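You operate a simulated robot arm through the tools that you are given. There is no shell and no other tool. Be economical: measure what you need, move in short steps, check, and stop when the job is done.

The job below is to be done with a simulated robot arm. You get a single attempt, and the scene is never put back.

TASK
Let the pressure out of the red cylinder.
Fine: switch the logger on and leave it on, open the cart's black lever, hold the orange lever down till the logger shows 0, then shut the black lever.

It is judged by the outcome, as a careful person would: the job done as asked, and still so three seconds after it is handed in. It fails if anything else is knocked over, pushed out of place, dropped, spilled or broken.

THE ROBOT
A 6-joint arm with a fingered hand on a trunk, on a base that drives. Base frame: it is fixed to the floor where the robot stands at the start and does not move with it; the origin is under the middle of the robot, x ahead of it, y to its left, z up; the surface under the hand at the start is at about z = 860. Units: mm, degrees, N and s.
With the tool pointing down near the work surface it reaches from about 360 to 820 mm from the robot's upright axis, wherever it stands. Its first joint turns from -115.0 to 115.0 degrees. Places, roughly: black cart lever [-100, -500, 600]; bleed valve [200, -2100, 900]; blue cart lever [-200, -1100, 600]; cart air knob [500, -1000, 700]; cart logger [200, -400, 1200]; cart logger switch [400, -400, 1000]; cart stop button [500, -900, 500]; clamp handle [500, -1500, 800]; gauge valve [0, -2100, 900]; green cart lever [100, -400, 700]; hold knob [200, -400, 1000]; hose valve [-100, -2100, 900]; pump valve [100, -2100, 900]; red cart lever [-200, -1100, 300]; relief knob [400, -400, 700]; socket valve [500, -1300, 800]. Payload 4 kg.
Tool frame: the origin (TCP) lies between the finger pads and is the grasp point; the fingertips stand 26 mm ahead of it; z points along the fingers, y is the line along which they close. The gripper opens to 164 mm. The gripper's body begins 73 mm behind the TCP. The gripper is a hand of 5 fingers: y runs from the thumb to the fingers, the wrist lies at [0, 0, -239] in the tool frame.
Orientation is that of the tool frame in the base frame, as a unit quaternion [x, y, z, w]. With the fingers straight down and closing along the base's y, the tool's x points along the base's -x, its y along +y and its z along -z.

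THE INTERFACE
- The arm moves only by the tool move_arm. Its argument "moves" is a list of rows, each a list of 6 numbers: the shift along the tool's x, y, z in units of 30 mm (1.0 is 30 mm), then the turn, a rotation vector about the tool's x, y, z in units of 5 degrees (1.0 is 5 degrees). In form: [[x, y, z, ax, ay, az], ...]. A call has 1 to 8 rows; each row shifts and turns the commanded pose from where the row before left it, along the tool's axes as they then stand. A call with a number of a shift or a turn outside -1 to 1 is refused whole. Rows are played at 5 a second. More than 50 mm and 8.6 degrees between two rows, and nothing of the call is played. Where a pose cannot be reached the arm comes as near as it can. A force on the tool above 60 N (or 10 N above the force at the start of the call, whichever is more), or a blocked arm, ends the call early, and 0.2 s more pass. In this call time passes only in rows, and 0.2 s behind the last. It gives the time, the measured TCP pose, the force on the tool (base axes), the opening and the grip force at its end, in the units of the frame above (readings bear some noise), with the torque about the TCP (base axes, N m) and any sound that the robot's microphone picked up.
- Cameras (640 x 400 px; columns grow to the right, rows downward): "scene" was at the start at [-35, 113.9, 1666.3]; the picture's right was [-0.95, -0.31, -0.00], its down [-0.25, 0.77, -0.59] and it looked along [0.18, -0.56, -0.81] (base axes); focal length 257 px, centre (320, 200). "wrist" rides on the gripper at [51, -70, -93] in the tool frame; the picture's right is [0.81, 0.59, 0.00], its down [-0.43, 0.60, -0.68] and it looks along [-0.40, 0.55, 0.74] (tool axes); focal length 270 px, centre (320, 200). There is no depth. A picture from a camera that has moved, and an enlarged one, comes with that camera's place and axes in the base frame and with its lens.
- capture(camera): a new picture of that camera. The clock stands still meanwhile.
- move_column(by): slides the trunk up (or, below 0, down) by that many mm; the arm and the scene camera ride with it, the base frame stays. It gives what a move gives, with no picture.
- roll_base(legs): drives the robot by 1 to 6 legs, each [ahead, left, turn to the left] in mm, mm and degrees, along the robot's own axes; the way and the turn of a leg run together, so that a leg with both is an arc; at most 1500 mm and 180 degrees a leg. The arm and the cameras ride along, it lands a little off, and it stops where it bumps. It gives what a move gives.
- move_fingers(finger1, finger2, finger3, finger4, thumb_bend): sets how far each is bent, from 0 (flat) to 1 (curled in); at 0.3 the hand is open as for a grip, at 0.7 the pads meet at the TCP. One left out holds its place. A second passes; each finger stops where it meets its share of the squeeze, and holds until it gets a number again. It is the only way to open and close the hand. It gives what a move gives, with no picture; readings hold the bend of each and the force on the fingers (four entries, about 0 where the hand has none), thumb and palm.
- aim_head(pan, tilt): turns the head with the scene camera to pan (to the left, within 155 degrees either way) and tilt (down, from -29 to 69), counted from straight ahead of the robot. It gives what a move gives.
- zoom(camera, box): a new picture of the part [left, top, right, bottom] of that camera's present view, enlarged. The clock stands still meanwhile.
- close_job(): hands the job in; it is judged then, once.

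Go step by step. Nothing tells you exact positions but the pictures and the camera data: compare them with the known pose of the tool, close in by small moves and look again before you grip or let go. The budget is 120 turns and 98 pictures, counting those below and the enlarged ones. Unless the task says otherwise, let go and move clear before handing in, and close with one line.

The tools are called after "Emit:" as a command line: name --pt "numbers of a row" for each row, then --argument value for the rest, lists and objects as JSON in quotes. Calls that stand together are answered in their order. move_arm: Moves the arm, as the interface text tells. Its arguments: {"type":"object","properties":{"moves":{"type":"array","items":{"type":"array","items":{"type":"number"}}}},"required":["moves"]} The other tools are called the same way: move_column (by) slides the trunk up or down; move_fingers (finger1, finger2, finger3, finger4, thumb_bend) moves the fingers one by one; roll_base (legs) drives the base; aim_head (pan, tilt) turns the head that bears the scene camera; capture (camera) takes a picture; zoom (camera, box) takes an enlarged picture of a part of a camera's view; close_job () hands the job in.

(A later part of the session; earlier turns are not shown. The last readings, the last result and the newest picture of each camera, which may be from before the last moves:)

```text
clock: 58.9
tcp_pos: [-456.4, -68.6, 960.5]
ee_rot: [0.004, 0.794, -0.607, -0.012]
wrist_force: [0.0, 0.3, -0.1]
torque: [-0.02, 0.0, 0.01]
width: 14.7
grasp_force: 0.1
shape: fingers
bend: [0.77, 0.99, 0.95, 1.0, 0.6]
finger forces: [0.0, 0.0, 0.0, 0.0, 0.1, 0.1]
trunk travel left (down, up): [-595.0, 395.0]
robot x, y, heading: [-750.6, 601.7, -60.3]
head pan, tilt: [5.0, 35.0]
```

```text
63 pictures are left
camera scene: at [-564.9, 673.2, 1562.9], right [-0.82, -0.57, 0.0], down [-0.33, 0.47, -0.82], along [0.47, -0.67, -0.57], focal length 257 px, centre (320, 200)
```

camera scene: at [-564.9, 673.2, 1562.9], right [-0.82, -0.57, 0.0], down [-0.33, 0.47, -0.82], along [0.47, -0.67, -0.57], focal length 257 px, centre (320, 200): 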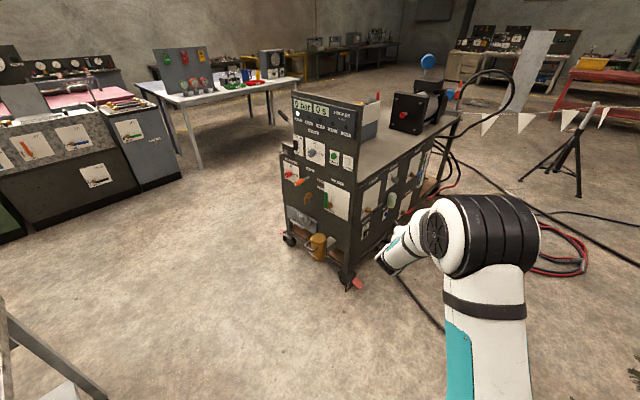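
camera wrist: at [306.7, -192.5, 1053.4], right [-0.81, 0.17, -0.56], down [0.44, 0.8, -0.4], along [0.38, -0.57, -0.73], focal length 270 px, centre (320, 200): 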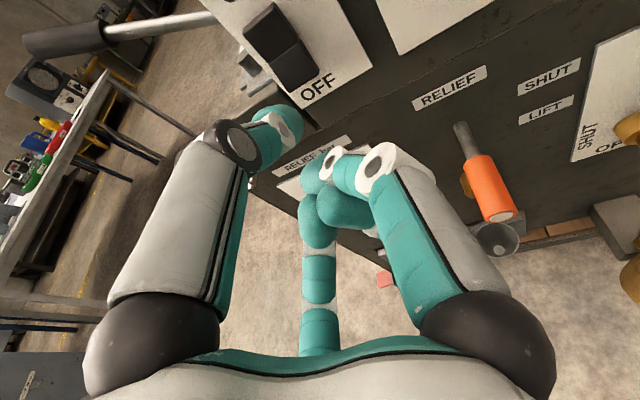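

Emit:
zoom --camera "scene" --box '[340, 130, 460, 250]'

Emit:
roll_base --legs '[[600, -350, 60]]'

Emit:
aim_head --pan 0 --tilt 35

Emit:
capture --camera "scene"

```text
3.33 times, centred on (400, 190) of scene
camera zoom: at [-564.9, 673.2, 1562.9], right [-0.82, -0.57, 0.0], down [-0.33, 0.47, -0.82], along [0.47, -0.67, -0.57], focal length 855 px, centre (53, 233)
```

zoom: 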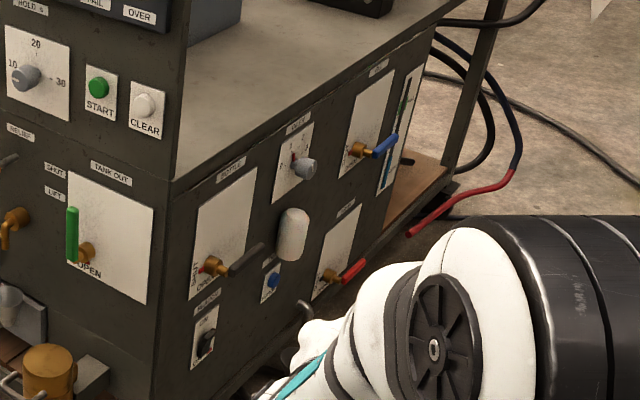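

```text
clock: 62.7
tcp_pos: [302.6, -45.5, 959.2]
ee_rot: [-0.396, 0.689, -0.53, 0.296]
wrist_force: [0.0, -0.9, -0.4]
torque: [-0.02, 0.02, 0.02]
width: 14.8
grasp_force: 0.1
shape: fingers
bend: [0.77, 0.99, 0.95, 1.0, 0.6]
finger forces: [0.0, 0.1, 0.1, 0.1, 0.1, 0.1]
trunk travel left (down, up): [-595.0, 395.0]
robot x, y, heading: [-424.9, 30.7, 0.1]
head pan, tilt: [5.0, 35.0]
cut short: leg 1
```

```text
clock: 63.4
tcp_pos: [301.7, -44.8, 959.3]
ee_rot: [-0.396, 0.689, -0.53, 0.295]
wrist_force: [-0.4, 0.3, -0.1]
torque: [-0.02, 0.0, 0.04]
width: 14.8
grasp_force: 0.0
shape: fingers
bend: [0.77, 0.99, 0.95, 1.0, 0.6]
finger forces: [0.0, 0.0, 0.1, 0.1, 0.0, 0.0]
trunk travel left (down, up): [-595.0, 395.0]
robot x, y, heading: [-425.7, 33.1, -0.0]
head pan, tilt: [0.0, 35.0]
```

```text
61 pictures are left
camera scene: at [-394.8, 216.3, 1562.9], right [0.0, -1.0, 0.0], down [-0.57, 0.0, -0.82], along [0.82, 0.0, -0.57], focal length 257 px, centre (320, 200)
```

scene: 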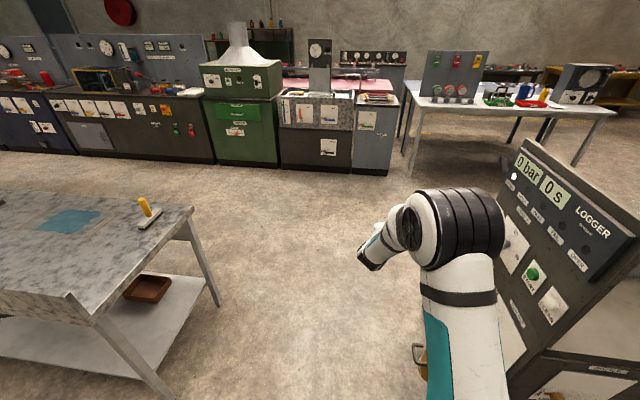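

The last leg was cut short, so the base may have touched something. I'll look down to the right before doing anything else.

Emit:
aim_head --pan -40 --tilt 60

Emit:
capture --camera "scene"

```text
clock: 64.4
tcp_pos: [304.8, -46.0, 958.9]
ee_rot: [-0.396, 0.689, -0.53, 0.296]
wrist_force: [0.1, -0.3, -0.3]
torque: [-0.03, 0.04, -0.02]
width: 15.0
grasp_force: 0.0
shape: fingers
bend: [0.77, 0.99, 0.95, 1.0, 0.6]
finger forces: [0.0, 0.0, 0.1, 0.0, 0.0, 0.1]
trunk travel left (down, up): [-595.0, 395.0]
robot x, y, heading: [-424.8, 32.3, 0.1]
head pan, tilt: [-40.0, 60.0]
```

```text
60 pictures are left
camera scene: at [-431.6, 173.4, 1528.7], right [-0.64, -0.77, 0.0], down [-0.66, 0.55, -0.5], along [0.38, -0.32, -0.87], focal length 257 px, centre (320, 200)
```

scene: 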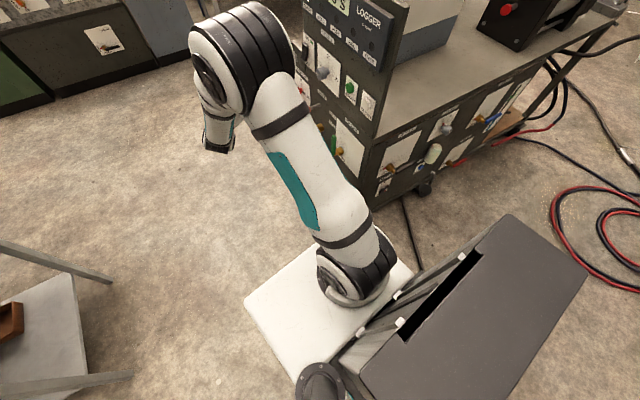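

Emit:
zoom --camera "scene" --box '[280, 60, 540, 240]'

Emit:
roll_base --legs '[[-300, 0, 0]]'

Emit:
aim_head --pan -35 --tilt 45

Emit:
capture --camera "scene"

```text
2.22 times, centred on (410, 150) of scene
camera zoom: at [-431.6, 173.4, 1528.7], right [-0.64, -0.77, 0.0], down [-0.66, 0.55, -0.5], along [0.38, -0.32, -0.87], focal length 570 px, centre (120, 311)
```

zoom: 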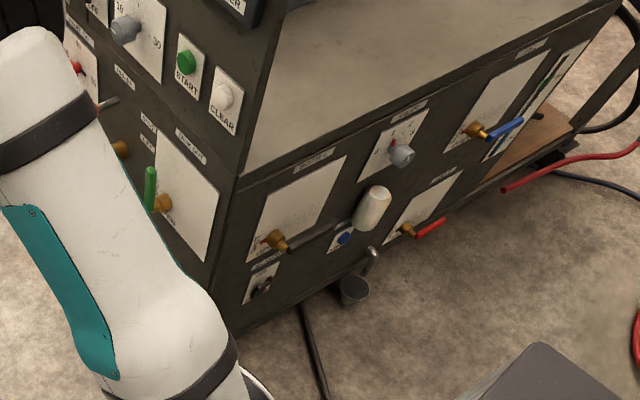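

```text
clock: 66.5
tcp_pos: [2.0, -46.2, 959.7]
ee_rot: [-0.397, 0.688, -0.531, 0.295]
wrist_force: [-0.6, 0.6, 0.2]
torque: [0.01, -0.02, 0.01]
width: 14.8
grasp_force: 0.0
shape: fingers
bend: [0.77, 0.99, 0.95, 1.0, 0.6]
finger forces: [0.0, 0.0, 0.0, 0.0, 0.0, 0.1]
trunk travel left (down, up): [-595.0, 395.0]
robot x, y, heading: [-725.6, 27.3, -0.0]
head pan, tilt: [-40.0, 60.0]
```

```text
clock: 67.2
tcp_pos: [2.8, -45.9, 960.5]
ee_rot: [-0.397, 0.689, -0.53, 0.295]
wrist_force: [-0.2, 0.1, 0.1]
torque: [-0.01, 0.0, 0.0]
width: 14.7
grasp_force: 0.1
shape: fingers
bend: [0.77, 0.99, 0.95, 1.0, 0.6]
finger forces: [0.1, 0.0, 0.0, 0.1, 0.0, 0.0]
trunk travel left (down, up): [-595.0, 395.0]
robot x, y, heading: [-725.2, 30.4, 0.3]
head pan, tilt: [-35.0, 45.0]
```

```text
58 pictures are left
camera scene: at [-716.7, 168.9, 1548.0], right [-0.57, -0.82, 0.0], down [-0.58, 0.4, -0.71], along [0.58, -0.4, -0.71], focal length 257 px, centre (320, 200)
```

scene: 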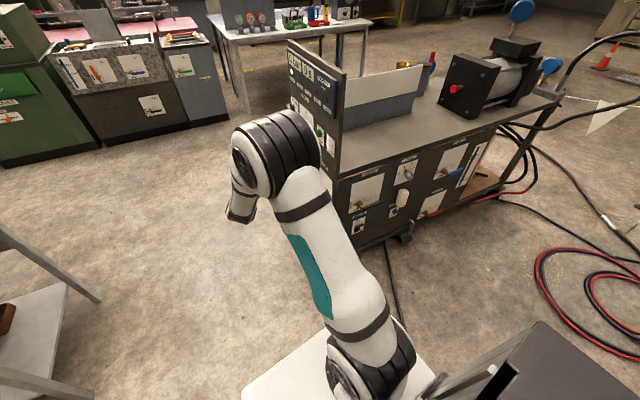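

Emit:
zoom --camera "scene" --box '[330, 130, 450, 250]'

```text
3.33 times, centred on (390, 190) of scene
camera zoom: at [-716.7, 168.9, 1548.0], right [-0.57, -0.82, 0.0], down [-0.58, 0.4, -0.71], along [0.58, -0.4, -0.71], focal length 855 px, centre (87, 233)
```

zoom: 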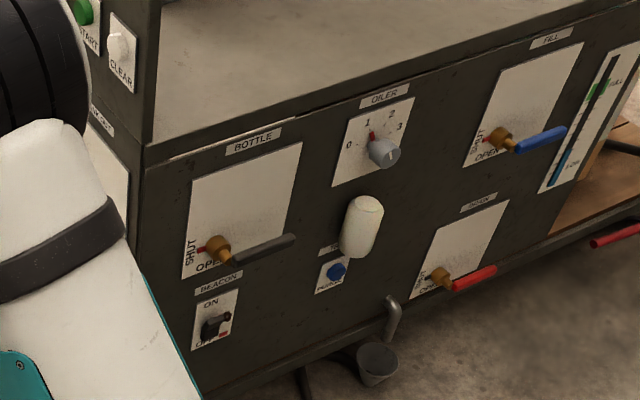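

The black lever is labelled BOTTLE. Its handle points right (SHUT), and swinging it up to vertical opens it. The pivot is about (-128,-462,671) and the handle end about (-178,-555,674). I'll bring the hand round level, pointing +x.

Emit:
move_arm --pt "1 0 -0.6 1 0 0" --pt "1 0 -0.6 1 0 0" --pt "1 0 -0.6 1 0 0" --pt "1 0 -0.6 0 -1 0" --pt "1 0 -0.6 0 -1 0" --pt "1 0 -0.6 0 -1 0" --pt "1 0 -0.6 0 -1 0" --pt "1 0 -0.6 0 -1 0"

Emit:
move_fingers --thumb_bend 0.45

Emit:
capture --camera "scene"

```text
clock: 69.0
tcp_pos: [-161.0, -111.4, 993.7]
ee_rot: [0.506, -0.511, 0.571, -0.397]
wrist_force: [0.2, 0.6, 0.5]
torque: [-0.02, -0.03, 0.01]
width: 14.8
grasp_force: 0.1
shape: fingers
bend: [0.77, 0.99, 0.95, 1.0, 0.6]
finger forces: [0.1, 0.0, 0.1, 0.0, 0.0, 0.0]
out of reach, approached as far as the arm can: row 4, 5, 6, 7, 8
trunk travel left (down, up): [-595.0, 395.0]
robot x, y, heading: [-729.5, 30.8, 0.3]
head pan, tilt: [-35.0, 45.0]
```

```text
clock: 70.0
tcp_pos: [-159.3, -111.0, 993.6]
ee_rot: [0.505, -0.51, 0.572, -0.398]
wrist_force: [-0.7, 0.0, -0.4]
torque: [0.01, 0.02, -0.01]
width: 44.9
grasp_force: 0.1
shape: fingers
bend: [0.77, 0.99, 0.95, 1.0, 0.45]
finger forces: [0.1, 0.0, 0.0, 0.0, 0.1, 0.0]
trunk travel left (down, up): [-595.0, 395.0]
robot x, y, heading: [-727.1, 32.7, 0.2]
head pan, tilt: [-35.0, 45.0]
```

```text
56 pictures are left
camera scene: at [-716.8, 168.8, 1548.1], right [-0.57, -0.82, 0.0], down [-0.58, 0.4, -0.71], along [0.58, -0.4, -0.71], focal length 257 px, centre (320, 200)
```

scene: 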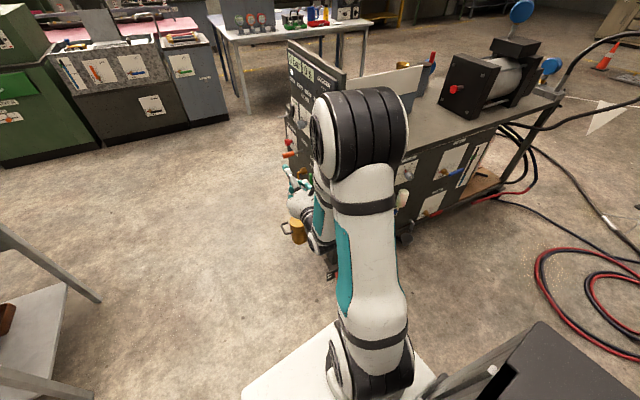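

Emit:
move_arm --pt "1 0 0 0 -0.7 0.67" --pt "1 0 0 0 -0.7 0.67" --pt "1 0 0 0 -0.7 0.67" --pt "1 0 -0.8 0 0 0" --pt "1 0 -0.9 0 0 0" --pt "1 0 -0.9 0 0 0" --pt "1 0 -0.9 0 0 0" --pt "1 0 -0.9 0 0 0"

```text
clock: 71.8
tcp_pos: [-254.1, -226.2, 958.5]
ee_rot: [0.526, -0.503, 0.571, -0.38]
wrist_force: [0.7, 0.7, -1.4]
torque: [0.02, 0.01, -0.03]
width: 45.2
grasp_force: 0.1
shape: fingers
bend: [0.77, 0.99, 0.95, 1.0, 0.45]
finger forces: [0.1, 0.1, 0.0, 0.1, 0.0, 0.0]
out of reach, approached as far as the arm can: row 1, 2, 3, 4, 5, 6, 7, 8
trunk travel left (down, up): [-595.0, 395.0]
robot x, y, heading: [-721.6, 31.3, 0.2]
head pan, tilt: [-35.0, 45.0]
```

Reaching across at this angle is awkward. I'll stand the robot square on to the side of the cart, at about (-960,-560).

Emit:
roll_base --legs '[[-236, 0, 0], [0, -591, 0]]'

Emit:
move_arm --pt "-1 0 0.2 0 0 0" --pt "-1 0 0.2 0 0 0" --pt "-1 0 0.2 0 0 0" --pt "-1 0 0.2 0 0 0" --pt "-1 0 0.3 0 0 0" --pt "-1 0 0.5 0 0 0" --pt "-1 0 0.5 0 0 0" --pt "-0.5 0 0.5 0 0 0"

```text
clock: 76.5
tcp_pos: [-490.4, -822.6, 957.8]
ee_rot: [0.525, -0.504, 0.572, -0.379]
wrist_force: [-0.3, -1.1, -0.2]
torque: [-0.02, -0.01, 0.03]
width: 45.0
grasp_force: 0.1
shape: fingers
bend: [0.77, 0.99, 0.95, 1.0, 0.45]
finger forces: [0.1, 0.0, 0.0, 0.1, 0.0, 0.0]
trunk travel left (down, up): [-595.0, 395.0]
robot x, y, heading: [-962.2, -566.1, -0.2]
head pan, tilt: [-35.0, 45.0]
```

```text
clock: 78.3
tcp_pos: [-346.1, -640.6, 923.5]
ee_rot: [0.525, -0.504, 0.572, -0.379]
wrist_force: [-0.2, 0.3, 0.1]
torque: [0.01, -0.03, -0.01]
width: 45.0
grasp_force: 0.1
shape: fingers
bend: [0.77, 0.99, 0.95, 1.0, 0.45]
finger forces: [0.0, 0.0, 0.0, 0.1, 0.1, 0.0]
out of reach, approached as far as the arm can: row 1, 2, 3, 4, 5
trunk travel left (down, up): [-595.0, 395.0]
robot x, y, heading: [-958.1, -564.0, -0.1]
head pan, tilt: [-35.0, 45.0]
```

Emit:
move_arm --pt "-0.8 0 0.3 0.23 -0.69 0.84" --pt "-0.8 0 0.3 0.23 -0.69 0.84" --pt "-0.8 0 0.3 0.23 -0.69 0.84"

Emit:
move_column --by -220

Emit:
aim_head --pan -5 --tilt 40

Emit:
capture --camera "scene"

Emit:
capture --camera "wrist"

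```text
clock: 79.2
tcp_pos: [-316.7, -580.2, 915.5]
ee_rot: [0.525, -0.493, 0.534, -0.443]
wrist_force: [0.3, 0.3, 0.1]
torque: [-0.02, 0.03, 0.02]
width: 44.8
grasp_force: 0.1
shape: fingers
bend: [0.77, 0.99, 0.95, 1.0, 0.45]
finger forces: [0.0, 0.0, 0.0, 0.1, 0.0, 0.0]
out of reach, approached as far as the arm can: row 2, 3
trunk travel left (down, up): [-595.0, 395.0]
robot x, y, heading: [-960.4, -563.3, 0.1]
head pan, tilt: [-35.0, 45.0]
```

```text
clock: 81.5
tcp_pos: [-317.4, -580.1, 696.7]
ee_rot: [0.525, -0.494, 0.534, -0.443]
wrist_force: [0.4, -0.3, -0.4]
torque: [0.02, -0.02, 0.02]
width: 44.8
grasp_force: 0.1
shape: fingers
bend: [0.77, 0.99, 0.95, 1.0, 0.45]
finger forces: [0.1, 0.0, 0.1, 0.0, 0.0, 0.0]
trunk travel left (down, up): [-375.0, 615.0]
robot x, y, heading: [-961.8, -561.8, -0.2]
head pan, tilt: [-35.0, 45.0]
```

```text
clock: 82.4
tcp_pos: [-317.4, -580.0, 696.3]
ee_rot: [0.524, -0.494, 0.534, -0.443]
wrist_force: [-0.7, -0.4, 0.0]
torque: [0.04, 0.0, -0.01]
width: 45.0
grasp_force: 0.0
shape: fingers
bend: [0.77, 0.99, 0.95, 1.0, 0.45]
finger forces: [0.1, 0.1, 0.0, 0.0, 0.0, 0.0]
trunk travel left (down, up): [-375.0, 615.0]
robot x, y, heading: [-961.0, -563.9, -0.1]
head pan, tilt: [-5.0, 40.0]
```

```text
55 pictures are left
camera scene: at [-933.4, -385.4, 1335.3], right [-0.09, -1.0, 0.0], down [-0.64, 0.06, -0.77], along [0.76, -0.07, -0.64], focal length 257 px, centre (320, 200)
```

scene: 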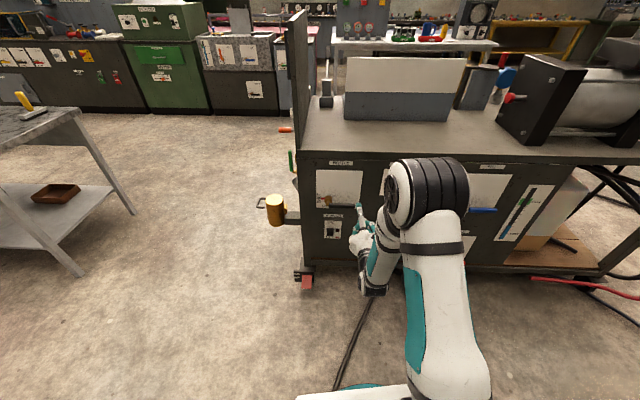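

```text
54 pictures are left
camera wrist: at [-410.2, -616.6, 776.4], right [-0.07, -0.87, -0.48], down [-0.68, 0.4, -0.62], along [0.73, 0.28, -0.62], focal length 270 px, centre (320, 200)
```

wrist: 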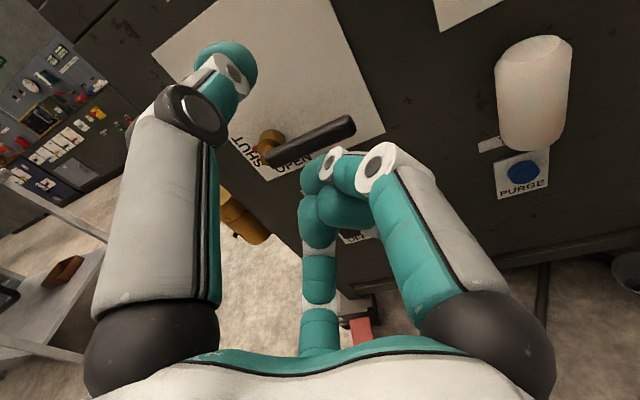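

I can see the lever well: pivot about (-135,-503,650), handle end about (-165,-598,643). I'll drop below it and go forward to put the thumb under the handle.

Emit:
move_column --by -165

Emit:
move_arm --pt "0 0 0.8 0 0 0" --pt "0 0 0.8 0 0 0" --pt "0 0 0.8 0 0 0"

Emit:
capture --camera "wrist"

Emit:
zoom --camera "scene" --box '[260, 130, 480, 330]'

```text
clock: 84.3
tcp_pos: [-316.3, -580.4, 530.8]
ee_rot: [0.524, -0.494, 0.534, -0.442]
wrist_force: [-0.5, 0.0, 0.3]
torque: [-0.02, -0.01, -0.01]
width: 45.2
grasp_force: 0.0
shape: fingers
bend: [0.77, 0.99, 0.95, 1.0, 0.45]
finger forces: [0.1, 0.0, 0.0, 0.0, 0.0, 0.0]
trunk travel left (down, up): [-210.0, 780.0]
robot x, y, heading: [-958.7, -559.5, -0.3]
head pan, tilt: [-5.0, 40.0]
```

```text
clock: 85.1
tcp_pos: [-246.9, -584.8, 529.8]
ee_rot: [0.523, -0.494, 0.535, -0.443]
wrist_force: [-0.3, 0.8, -0.2]
torque: [0.0, 0.02, 0.01]
width: 45.3
grasp_force: 0.0
shape: fingers
bend: [0.77, 0.99, 0.95, 1.0, 0.45]
finger forces: [0.1, 0.0, 0.0, 0.0, 0.0, 0.0]
trunk travel left (down, up): [-210.0, 780.0]
robot x, y, heading: [-959.4, -561.0, 0.2]
head pan, tilt: [-5.0, 40.0]
```

```text
53 pictures are left
camera wrist: at [-338.6, -621.3, 609.5], right [-0.07, -0.87, -0.48], down [-0.68, 0.4, -0.62], along [0.73, 0.28, -0.62], focal length 270 px, centre (320, 200)
```

wrist: 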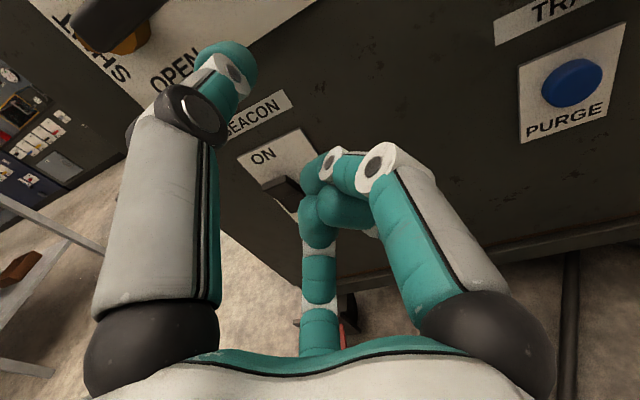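

```text
2.00 times, centred on (370, 230) of scene
camera zoom: at [-933.5, -385.3, 1170.4], right [-0.09, -1.0, 0.0], down [-0.64, 0.06, -0.77], along [0.76, -0.07, -0.64], focal length 513 px, centre (220, 140)
```

zoom: 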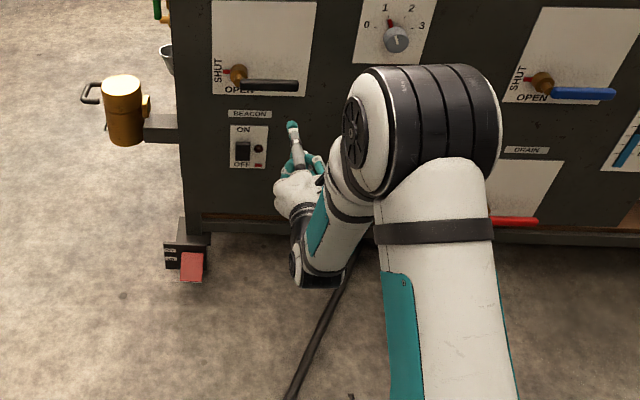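

Emit:
move_arm --pt "-0.15 0 0.8 0 0 0" --pt "-0.15 0 0.8 0 0 0" --pt "-0.1 0 0.7 0 0 0"

Emit:
zoom --camera "scene" --box '[300, 130, 420, 230]'

Emit:
capture --camera "wrist"

```text
clock: 85.9
tcp_pos: [-174.6, -577.1, 523.9]
ee_rot: [0.525, -0.494, 0.535, -0.442]
wrist_force: [0.3, -0.3, -1.0]
torque: [-0.03, 0.0, 0.01]
width: 44.9
grasp_force: 0.0
shape: fingers
bend: [0.77, 0.99, 0.95, 1.0, 0.45]
finger forces: [0.1, 0.0, 0.1, 0.0, 0.0, 0.1]
trunk travel left (down, up): [-210.0, 780.0]
robot x, y, heading: [-959.3, -561.6, -0.1]
head pan, tilt: [-5.0, 40.0]
```

```text
4.00 times, centred on (360, 180) of scene
camera zoom: at [-933.5, -385.3, 1170.4], right [-0.09, -1.0, 0.0], down [-0.64, 0.06, -0.77], along [0.76, -0.07, -0.64], focal length 1026 px, centre (160, 280)
```

zoom: 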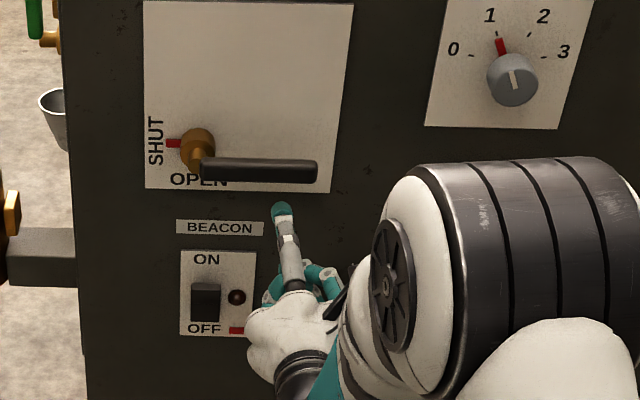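

```text
50 pictures are left
camera wrist: at [-268.5, -613.8, 604.1], right [-0.07, -0.87, -0.48], down [-0.68, 0.4, -0.62], along [0.73, 0.28, -0.62], focal length 270 px, centre (320, 200)
```

wrist: 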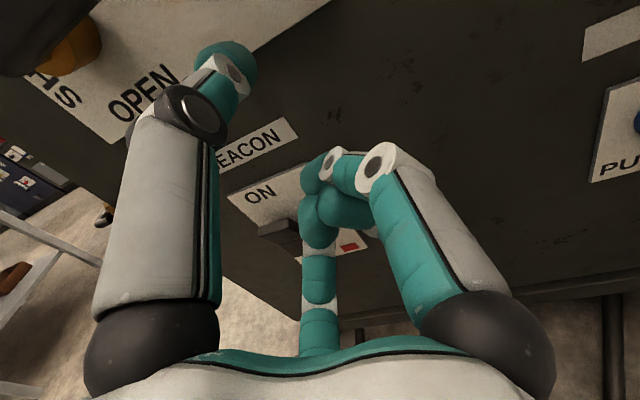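

Emit:
move_arm --pt "0.074 -0.6 -0.02 0 0 0" --pt "0.074 -0.6 -0.02 0 0 0"

Emit:
zoom --camera "scene" --box '[300, 130, 420, 230]'

```text
clock: 86.5
tcp_pos: [-176.1, -576.7, 559.7]
ee_rot: [0.525, -0.494, 0.534, -0.442]
wrist_force: [-0.9, -0.2, -1.7]
torque: [-0.01, -0.04, -0.03]
width: 43.7
grasp_force: 0.6
shape: fingers
bend: [0.77, 0.99, 0.95, 1.0, 0.46]
finger forces: [0.0, 0.1, 0.0, 0.0, 1.2, 0.0]
trunk travel left (down, up): [-210.0, 780.0]
robot x, y, heading: [-956.7, -563.9, 0.1]
head pan, tilt: [-5.0, 40.0]
```

```text
4.00 times, centred on (360, 180) of scene
camera zoom: at [-933.2, -385.3, 1170.3], right [-0.09, -1.0, 0.0], down [-0.64, 0.06, -0.77], along [0.76, -0.07, -0.64], focal length 1026 px, centre (160, 280)
```

zoom: 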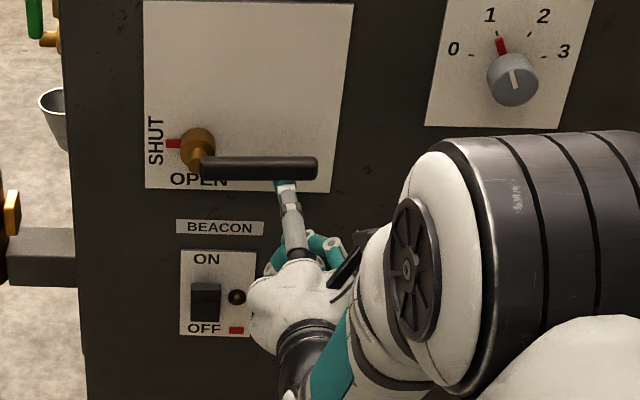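

Emit:
move_arm --pt "0.08 -0.66 -0.03 0 0 0" --pt "0.08 -0.66 -0.03 0 0 0" --pt "-0.26 -0.62 -0.04 0 0 0" --pt "-0.26 -0.62 -0.04 0 0 0"

Emit:
zoom --camera "scene" --box '[300, 130, 420, 230]'

```text
clock: 87.5
tcp_pos: [-175.7, -556.5, 636.0]
ee_rot: [0.524, -0.494, 0.534, -0.442]
wrist_force: [-0.7, -0.9, 0.3]
torque: [0.04, -0.05, 0.0]
width: 43.9
grasp_force: 0.6
shape: fingers
bend: [0.77, 0.99, 0.95, 1.0, 0.46]
finger forces: [0.0, 0.0, 0.0, 0.1, 1.0, 0.0]
trunk travel left (down, up): [-210.0, 780.0]
robot x, y, heading: [-960.5, -562.7, -0.1]
head pan, tilt: [-5.0, 40.0]
```

```text
4.00 times, centred on (360, 180) of scene
camera zoom: at [-933.2, -385.4, 1170.4], right [-0.09, -1.0, 0.0], down [-0.64, 0.06, -0.77], along [0.76, -0.07, -0.64], focal length 1026 px, centre (160, 280)
```

zoom: 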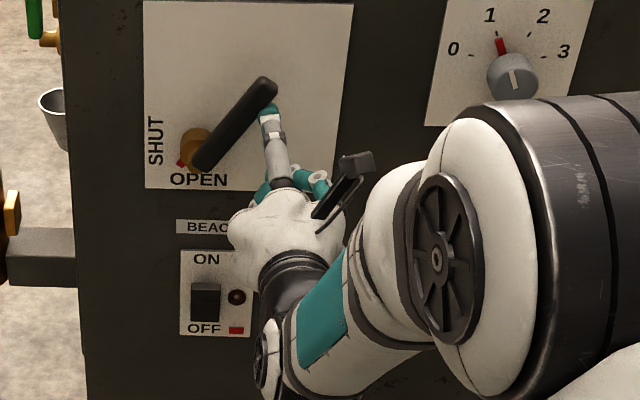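

Emit:
move_arm --pt "-0.37 -0.3 -0.06 0 0 0" --pt "-0.37 -0.25 -0.06 0 0 0" --pt "-0.4 -0.2 -0.06 0 0 0" --pt "-0.4 -0.15 -0.06 0 0 0"

Emit:
zoom --camera "scene" --box '[300, 130, 420, 230]'

```text
clock: 88.5
tcp_pos: [-179.3, -509.5, 656.9]
ee_rot: [0.523, -0.495, 0.535, -0.442]
wrist_force: [1.2, -5.5, -0.1]
torque: [0.37, 0.06, -0.25]
width: 43.7
grasp_force: 2.5
shape: fingers
bend: [0.77, 0.99, 0.95, 1.0, 0.46]
finger forces: [0.1, 0.1, 0.0, 0.0, 6.5, 0.0]
trunk travel left (down, up): [-210.0, 780.0]
robot x, y, heading: [-959.3, -557.8, -0.0]
head pan, tilt: [-5.0, 40.0]
```

```text
4.00 times, centred on (360, 180) of scene
camera zoom: at [-933.1, -385.9, 1170.4], right [-0.09, -1.0, 0.0], down [-0.64, 0.06, -0.77], along [0.76, -0.07, -0.64], focal length 1026 px, centre (160, 280)
```

zoom: 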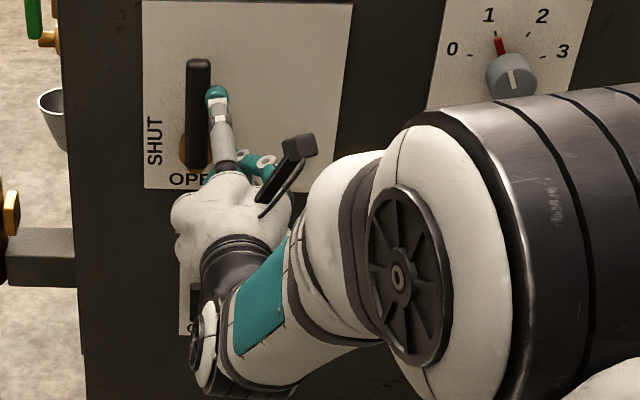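

The lever is vertical and against its stop. I'll move the thumb sideways off it, back away and check.

Emit:
move_arm --pt "0.6 0.05 0 0 0 0" --pt "0 0 -1 0 0 0" --pt "0 0 -1 0 0 0" --pt "0 0 -1 0 0 0" --pt "0.5 0 -0.6 0 0 0"

Emit:
capture --camera "scene"

```text
clock: 89.7
tcp_pos: [-289.0, -532.4, 663.3]
ee_rot: [0.525, -0.494, 0.534, -0.442]
wrist_force: [-0.7, -0.8, -0.5]
torque: [0.02, -0.02, 0.01]
width: 45.0
grasp_force: 0.0
shape: fingers
bend: [0.77, 0.99, 0.95, 1.0, 0.45]
finger forces: [0.0, 0.0, 0.0, 0.1, 0.0, 0.0]
trunk travel left (down, up): [-210.0, 780.0]
robot x, y, heading: [-957.4, -562.8, -0.1]
head pan, tilt: [-5.0, 40.0]
```

```text
46 pictures are left
camera scene: at [-933.3, -385.2, 1170.3], right [-0.09, -1.0, 0.0], down [-0.64, 0.06, -0.77], along [0.76, -0.07, -0.64], focal length 257 px, centre (320, 200)
```

scene: 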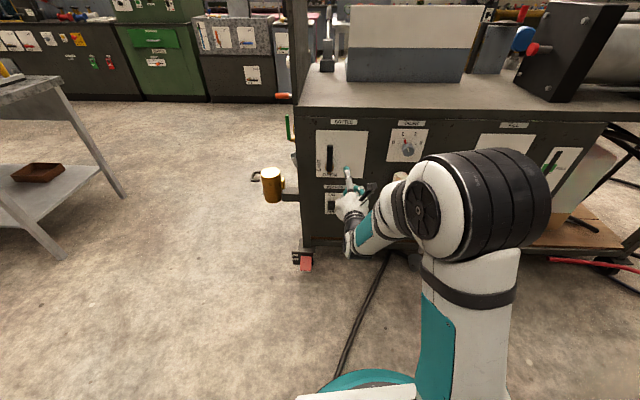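

The black lever stays open. Next I'll drive round to the front of the panel, square on, for the orange lever.

Emit:
move_column --by 260

Emit:
roll_base --legs '[[-60, 0, 0], [0, 1100, 0], [0, 0, -90], [0, 1250, 0]]'

Emit:
aim_head --pan -15 --tilt 40

Emit:
capture --camera "scene"

```text
clock: 92.4
tcp_pos: [-288.4, -533.7, 923.9]
ee_rot: [0.524, -0.494, 0.534, -0.442]
wrist_force: [-0.7, -0.3, 0.1]
torque: [-0.01, 0.02, -0.01]
width: 44.8
grasp_force: 0.1
shape: fingers
bend: [0.77, 0.99, 0.95, 1.0, 0.45]
finger forces: [0.0, 0.1, 0.0, 0.0, 0.1, 0.0]
trunk travel left (down, up): [-470.0, 520.0]
robot x, y, heading: [-962.9, -561.4, 0.1]
head pan, tilt: [-5.0, 40.0]
```

```text
clock: 108.3
tcp_pos: [253.5, -154.5, 923.3]
ee_rot: [-0.019, 0.72, -0.691, -0.068]
wrist_force: [0.5, -0.3, -0.1]
torque: [-0.01, 0.02, 0.04]
width: 44.8
grasp_force: 0.0
shape: fingers
bend: [0.77, 0.99, 0.95, 1.0, 0.45]
finger forces: [0.1, 0.0, 0.0, 0.0, 0.0, 0.0]
trunk travel left (down, up): [-470.0, 520.0]
robot x, y, heading: [231.3, 516.8, -90.4]
head pan, tilt: [-5.0, 40.0]
```

```text
clock: 109.0
tcp_pos: [253.6, -153.1, 922.0]
ee_rot: [-0.018, 0.72, -0.69, -0.067]
wrist_force: [0.0, 0.0, -0.5]
torque: [0.0, 0.0, 0.0]
width: 44.9
grasp_force: 0.0
shape: fingers
bend: [0.77, 0.99, 0.95, 1.0, 0.45]
finger forces: [0.0, 0.1, 0.0, 0.1, 0.0, 0.1]
trunk travel left (down, up): [-470.0, 520.0]
robot x, y, heading: [232.4, 518.4, -90.4]
head pan, tilt: [-15.0, 40.0]
```

```text
45 pictures are left
camera scene: at [395.5, 492.5, 1430.4], right [-0.96, 0.27, 0.0], down [0.17, 0.62, -0.77], along [-0.2, -0.74, -0.64], focal length 257 px, centre (320, 200)
```

scene: 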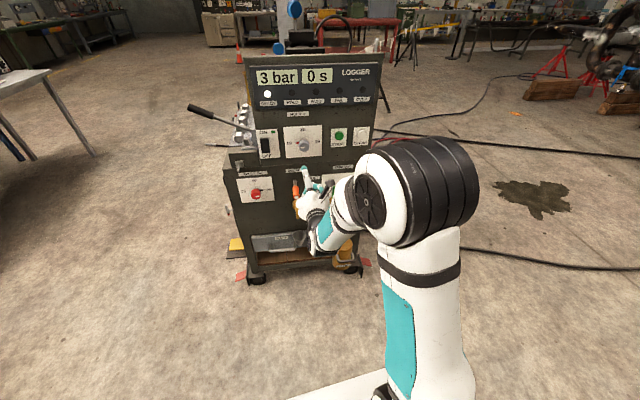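

The logger now reads 3 bar, so the cylinder is connected. I'll look closer at the orange lever and the hand.

Emit:
zoom --camera "scene" --box '[230, 150, 380, 270]'

Emit:
capture --camera "wrist"

```text
3.33 times, centred on (305, 210) of scene
camera zoom: at [395.5, 492.5, 1430.4], right [-0.96, 0.27, 0.0], down [0.17, 0.62, -0.77], along [-0.2, -0.74, -0.64], focal length 855 px, centre (370, 167)
```

zoom: 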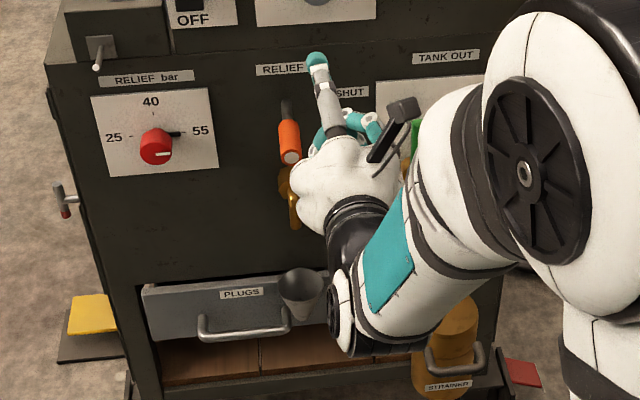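

```text
43 pictures are left
camera wrist: at [218.2, -62.0, 1003.6], right [-0.87, 0.08, -0.48], down [0.4, 0.67, -0.62], along [0.28, -0.73, -0.62], focal length 270 px, centre (320, 200)
```

wrist: 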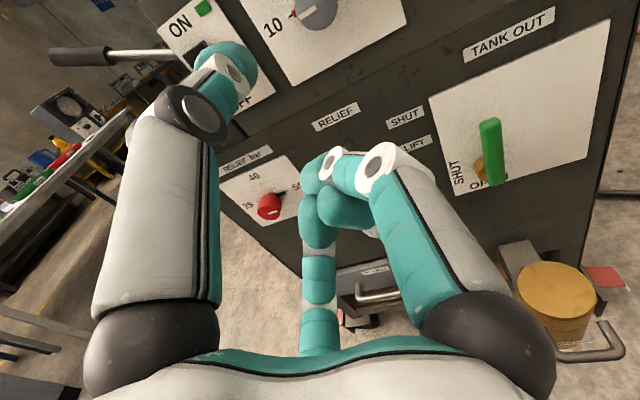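

Now I'll curl the thumb, level the hand and move to above the orange lever. That lever runs from about (264,-400,790) out to (272,-300,755), so the underside of the fist can press it down.

Emit:
move_fingers --thumb_bend 0.75

Emit:
move_arm --pt "-0.3 0 0.8 0 0 0.7" --pt "-0.3 0 0.8 0 0 0.7" --pt "0 0 0.8 0 0 0" --pt "0 0 0.8 0 0 0" --pt "0 0 0.8 0 0 0"

Emit:
zoom --camera "scene" --box '[230, 120, 380, 240]'

Emit:
capture --camera "wrist"

```text
clock: 110.0
tcp_pos: [253.5, -154.6, 924.4]
ee_rot: [-0.019, 0.72, -0.69, -0.068]
wrist_force: [-0.1, 0.6, -0.9]
torque: [-0.01, 0.0, 0.02]
width: 0.1
grasp_force: 0.0
shape: fingers
bend: [0.78, 1.0, 0.97, 1.0, 0.69]
finger forces: [0.1, 0.0, 0.0, 0.0, 0.0, 0.0]
trunk travel left (down, up): [-470.0, 520.0]
robot x, y, heading: [229.8, 515.0, -90.4]
head pan, tilt: [-15.0, 40.0]
```

```text
clock: 111.2
tcp_pos: [261.9, -276.0, 918.8]
ee_rot: [0.025, 0.72, -0.693, -0.026]
wrist_force: [0.4, -0.4, -0.8]
torque: [0.0, 0.01, 0.0]
width: 0.0
grasp_force: 0.0
shape: fingers
bend: [0.78, 1.0, 0.97, 1.0, 0.69]
finger forces: [0.0, 0.0, 0.0, 0.0, 0.0, 0.1]
trunk travel left (down, up): [-470.0, 520.0]
robot x, y, heading: [229.9, 517.9, -90.7]
head pan, tilt: [-15.0, 40.0]
```

```text
3.33 times, centred on (305, 180) of scene
camera zoom: at [395.5, 492.4, 1430.4], right [-0.96, 0.27, 0.0], down [0.17, 0.62, -0.77], along [-0.2, -0.74, -0.64], focal length 855 px, centre (370, 267)
```

zoom: 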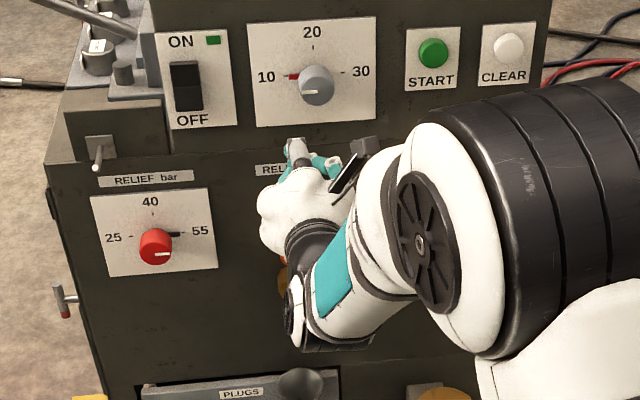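

```text
41 pictures are left
camera wrist: at [219.1, -182.8, 992.0], right [-0.81, 0.08, -0.59], down [0.48, 0.67, -0.57], along [0.35, -0.74, -0.58], focal length 270 px, centre (320, 200)
```

wrist: 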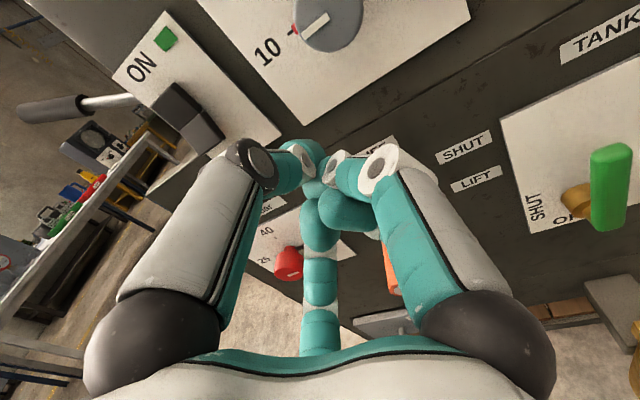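

Emit:
move_arm --pt "-0.35 1 0 0 0 0" --pt "0 0.2 0.9 0 0 0" --pt "0 0 0.9 0 0 0"

Emit:
zoom --camera "scene" --box '[230, 120, 380, 240]'

```text
clock: 112.0
tcp_pos: [269.8, -329.5, 878.0]
ee_rot: [0.025, 0.721, -0.693, -0.024]
wrist_force: [0.2, -0.9, -0.2]
torque: [0.04, 0.01, -0.01]
width: 0.1
grasp_force: 0.0
shape: fingers
bend: [0.78, 1.0, 0.97, 1.0, 0.69]
finger forces: [0.1, 0.0, 0.0, 0.0, 0.1, 0.0]
trunk travel left (down, up): [-470.0, 520.0]
robot x, y, heading: [234.6, 519.2, -90.6]
head pan, tilt: [-15.0, 40.0]
```

```text
3.33 times, centred on (305, 180) of scene
camera zoom: at [395.5, 492.3, 1430.4], right [-0.96, 0.27, 0.0], down [0.17, 0.62, -0.77], along [-0.2, -0.74, -0.64], focal length 855 px, centre (370, 267)
```

zoom: 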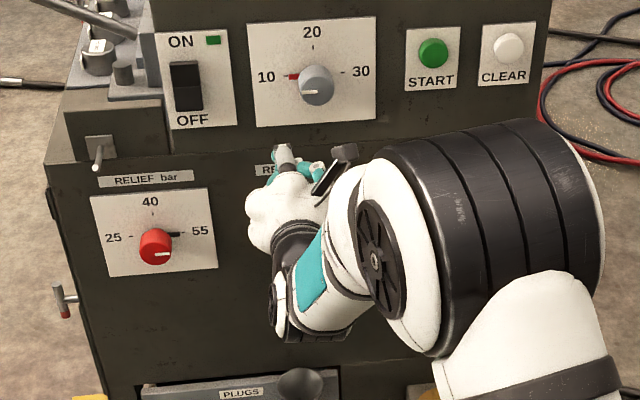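

Emit:
move_arm --pt "0 0.4 0 0 0 0" --pt "0 0.4 0 0 0 0" --pt "0 0.4 0 0 0 0"

Emit:
capture --camera "wrist"

```text
clock: 112.8
tcp_pos: [270.5, -326.6, 844.0]
ee_rot: [0.025, 0.719, -0.694, -0.026]
wrist_force: [0.2, 0.4, -0.3]
torque: [-0.02, 0.03, 0.01]
width: 0.0
grasp_force: 0.1
shape: fingers
bend: [0.78, 1.0, 0.97, 1.0, 0.69]
finger forces: [0.1, 0.0, 0.0, 0.1, 0.0, 0.0]
trunk travel left (down, up): [-470.0, 520.0]
robot x, y, heading: [233.3, 518.1, -90.6]
head pan, tilt: [-15.0, 40.0]
```

```text
39 pictures are left
camera wrist: at [226.0, -233.9, 918.0], right [-0.81, 0.08, -0.59], down [0.48, 0.67, -0.57], along [0.34, -0.74, -0.58], focal length 270 px, centre (320, 200)
```

wrist: 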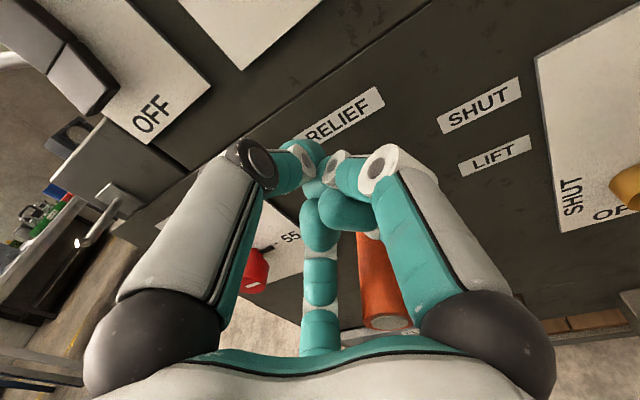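

Emit:
move_arm --pt "0 0.3 0 0 0 0" --pt "0 0.3 0 0 0 0" --pt "0 0.3 0 0 0 0"

Emit:
zoom --camera "scene" --box '[230, 60, 400, 240]'

```text
clock: 113.6
tcp_pos: [269.3, -326.4, 816.7]
ee_rot: [0.025, 0.719, -0.694, -0.029]
wrist_force: [0.9, -1.0, 1.8]
torque: [-0.04, -0.05, -0.03]
width: 0.2
grasp_force: 0.5
shape: fingers
bend: [0.78, 1.0, 0.97, 1.0, 0.69]
finger forces: [0.0, 0.0, 1.4, 0.0, 0.0, 0.0]
trunk travel left (down, up): [-470.0, 520.0]
robot x, y, heading: [233.3, 519.8, -90.5]
head pan, tilt: [-15.0, 40.0]
```

```text
2.22 times, centred on (315, 150) of scene
camera zoom: at [395.6, 492.6, 1430.4], right [-0.96, 0.27, 0.0], down [0.17, 0.62, -0.77], along [-0.2, -0.74, -0.64], focal length 570 px, centre (331, 311)
```

zoom: 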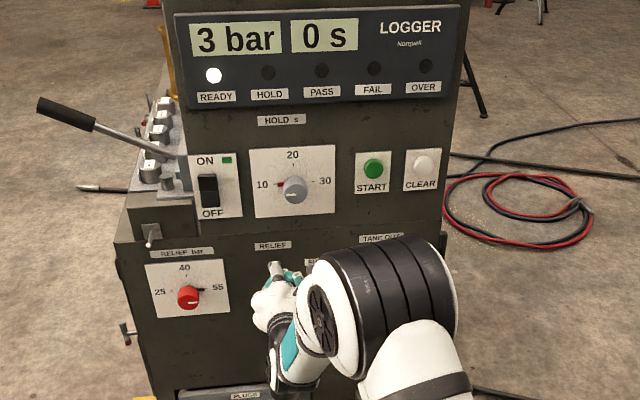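

Contact is on finger 3 at TCP z≈817, with the logger at 3 bar. I'll press down in steps.

Emit:
move_arm --pt "0 0.3 0 0 0 0" --pt "0 0.3 0 0 0 0" --pt "0 0.3 0 0 0 0"

Emit:
zoom --camera "scene" --box '[230, 60, 400, 240]'

Emit:
capture --camera "wrist"

```text
clock: 114.4
tcp_pos: [272.6, -326.8, 792.4]
ee_rot: [0.025, 0.719, -0.694, -0.031]
wrist_force: [-2.7, -1.4, 4.6]
torque: [-0.01, 0.11, 0.03]
width: 0.0
grasp_force: 2.0
shape: fingers
bend: [0.78, 1.0, 0.97, 1.0, 0.69]
finger forces: [0.0, 3.9, 0.5, 0.0, 0.0, 0.1]
out of reach, approached as far as the arm can: row 3
trunk travel left (down, up): [-470.0, 520.0]
robot x, y, heading: [226.8, 514.8, -90.5]
head pan, tilt: [-15.0, 40.0]
```

```text
2.22 times, centred on (315, 150) of scene
camera zoom: at [395.2, 492.7, 1430.5], right [-0.96, 0.27, 0.0], down [0.17, 0.62, -0.77], along [-0.2, -0.74, -0.64], focal length 570 px, centre (331, 311)
```

zoom: 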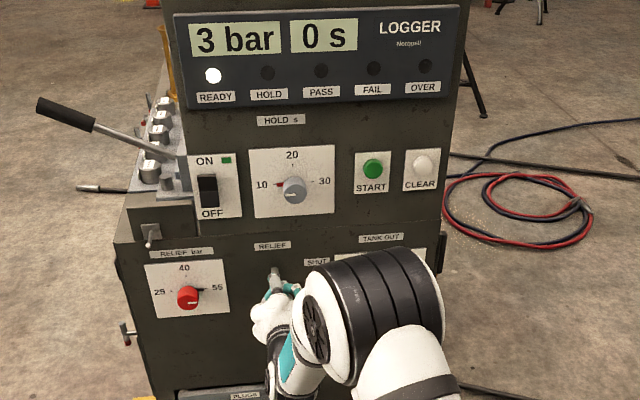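

```text
36 pictures are left
camera wrist: at [229.8, -232.8, 866.7], right [-0.81, 0.09, -0.58], down [0.48, 0.66, -0.57], along [0.33, -0.74, -0.58], focal length 270 px, centre (320, 200)
```

wrist: 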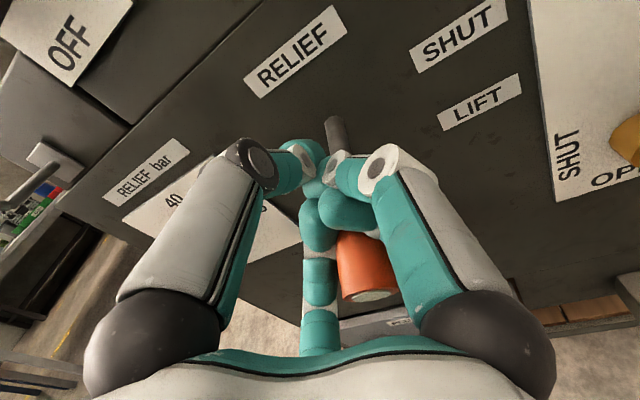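

Emit:
move_column --by -15

Emit:
zoom --camera "scene" --box '[230, 60, 400, 240]'

```text
clock: 115.0
tcp_pos: [273.0, -325.1, 777.1]
ee_rot: [0.025, 0.719, -0.694, -0.031]
wrist_force: [-5.0, -3.2, 7.5]
torque: [-0.05, 0.12, 0.08]
width: 0.0
grasp_force: 2.5
shape: fingers
bend: [0.78, 1.0, 0.97, 1.0, 0.69]
finger forces: [0.1, 5.5, 0.2, 0.1, 0.0, 0.1]
trunk travel left (down, up): [-455.0, 535.0]
robot x, y, heading: [229.6, 520.7, -90.5]
head pan, tilt: [-15.0, 40.0]
```

```text
2.22 times, centred on (315, 150) of scene
camera zoom: at [395.0, 493.0, 1415.4], right [-0.96, 0.27, 0.0], down [0.17, 0.62, -0.77], along [-0.2, -0.74, -0.64], focal length 570 px, centre (331, 311)
```

zoom: 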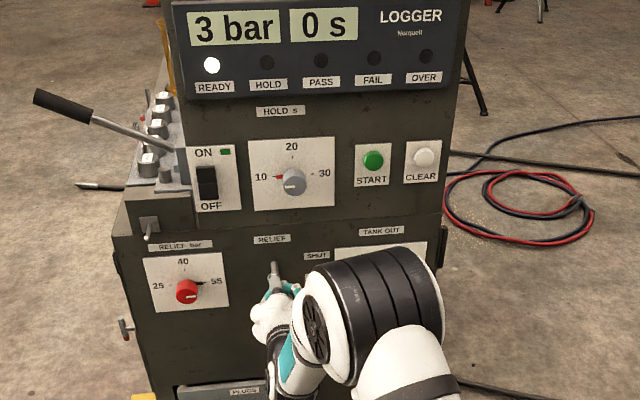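

Emit:
move_column --by -12

Emit:
capture --camera "wrist"

Emit:
zoom --camera "scene" --box '[230, 60, 400, 240]'

```text
clock: 115.7
tcp_pos: [273.7, -326.3, 769.0]
ee_rot: [0.026, 0.717, -0.696, -0.031]
wrist_force: [-2.9, -3.0, 26.5]
torque: [-0.12, 0.27, 0.08]
width: 0.0
grasp_force: 3.5
shape: fingers
bend: [0.8, 1.0, 0.97, 1.0, 0.68]
finger forces: [0.1, 7.4, 0.0, 0.0, 0.2, 0.1]
trunk travel left (down, up): [-443.0, 547.0]
robot x, y, heading: [234.2, 517.9, -90.4]
head pan, tilt: [-15.0, 40.0]
```

```text
34 pictures are left
camera wrist: at [230.9, -231.9, 843.7], right [-0.81, 0.08, -0.58], down [0.48, 0.66, -0.58], along [0.33, -0.75, -0.57], focal length 270 px, centre (320, 200)
```

wrist: 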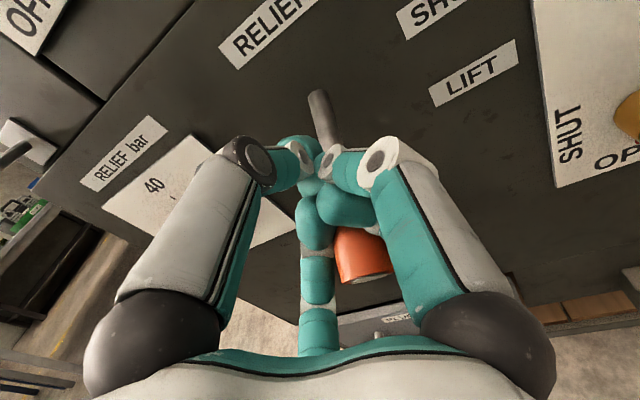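

```text
2.22 times, centred on (315, 150) of scene
camera zoom: at [395.1, 495.4, 1403.7], right [-0.96, 0.27, 0.0], down [0.17, 0.62, -0.77], along [-0.2, -0.74, -0.64], focal length 570 px, centre (331, 311)
```

zoom: 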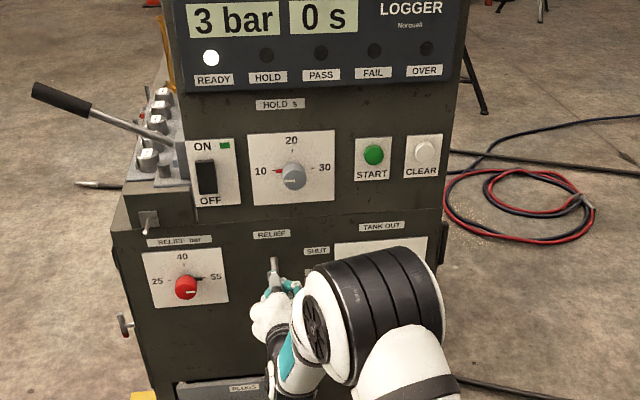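

The force rose to about 26 N, and the lever looks to have swung down. I'll hold here for a second and see if the reading falls.

Emit:
move_arm --pt "0 0 0 0 0 0" --pt "0 0 0 0 0 0" --pt "0 0 0 0 0 0" --pt "0 0 0 0 0 0" --pt "0 0 0 0 0 0"

Emit:
zoom --camera "scene" --box '[240, 50, 400, 150]'

Emit:
zoom --camera "wrist" --box '[220, 60, 460, 310]'

```text
clock: 116.8
tcp_pos: [273.0, -325.8, 767.0]
ee_rot: [0.026, 0.718, -0.695, -0.031]
wrist_force: [0.4, -3.6, 26.4]
torque: [-0.07, 0.22, 0.08]
width: 0.0
grasp_force: 3.7
shape: fingers
bend: [0.81, 1.0, 0.97, 1.0, 0.68]
finger forces: [0.0, 6.5, 0.1, 0.0, 0.0, 0.0]
trunk travel left (down, up): [-443.0, 547.0]
robot x, y, heading: [226.4, 520.2, -90.5]
head pan, tilt: [-15.0, 40.0]
```

```text
4.00 times, centred on (320, 100) of scene
camera zoom: at [395.3, 495.3, 1403.5], right [-0.96, 0.27, 0.0], down [0.17, 0.62, -0.77], along [-0.2, -0.74, -0.64], focal length 1026 px, centre (320, 600)
```

zoom: 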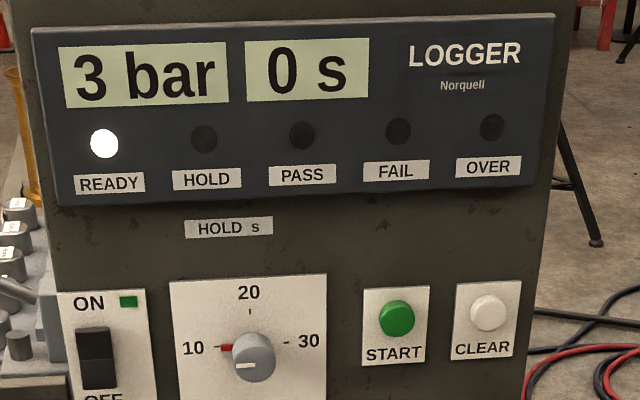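

```text
1.60 times, centred on (340, 185) of wrist
camera zoom: at [230.9, -231.7, 842.5], right [-0.81, 0.08, -0.58], down [0.48, 0.66, -0.58], along [0.33, -0.75, -0.57], focal length 432 px, centre (288, 224)
```

zoom: 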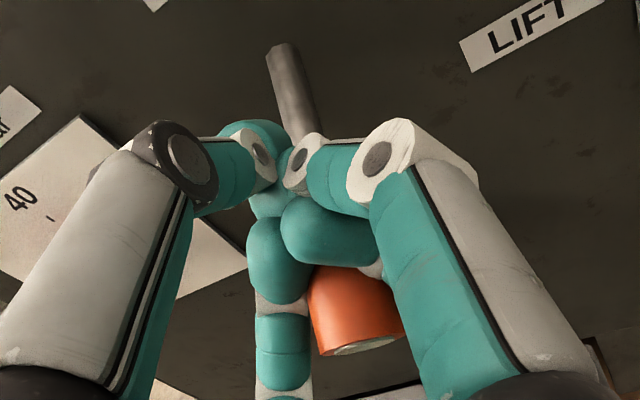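

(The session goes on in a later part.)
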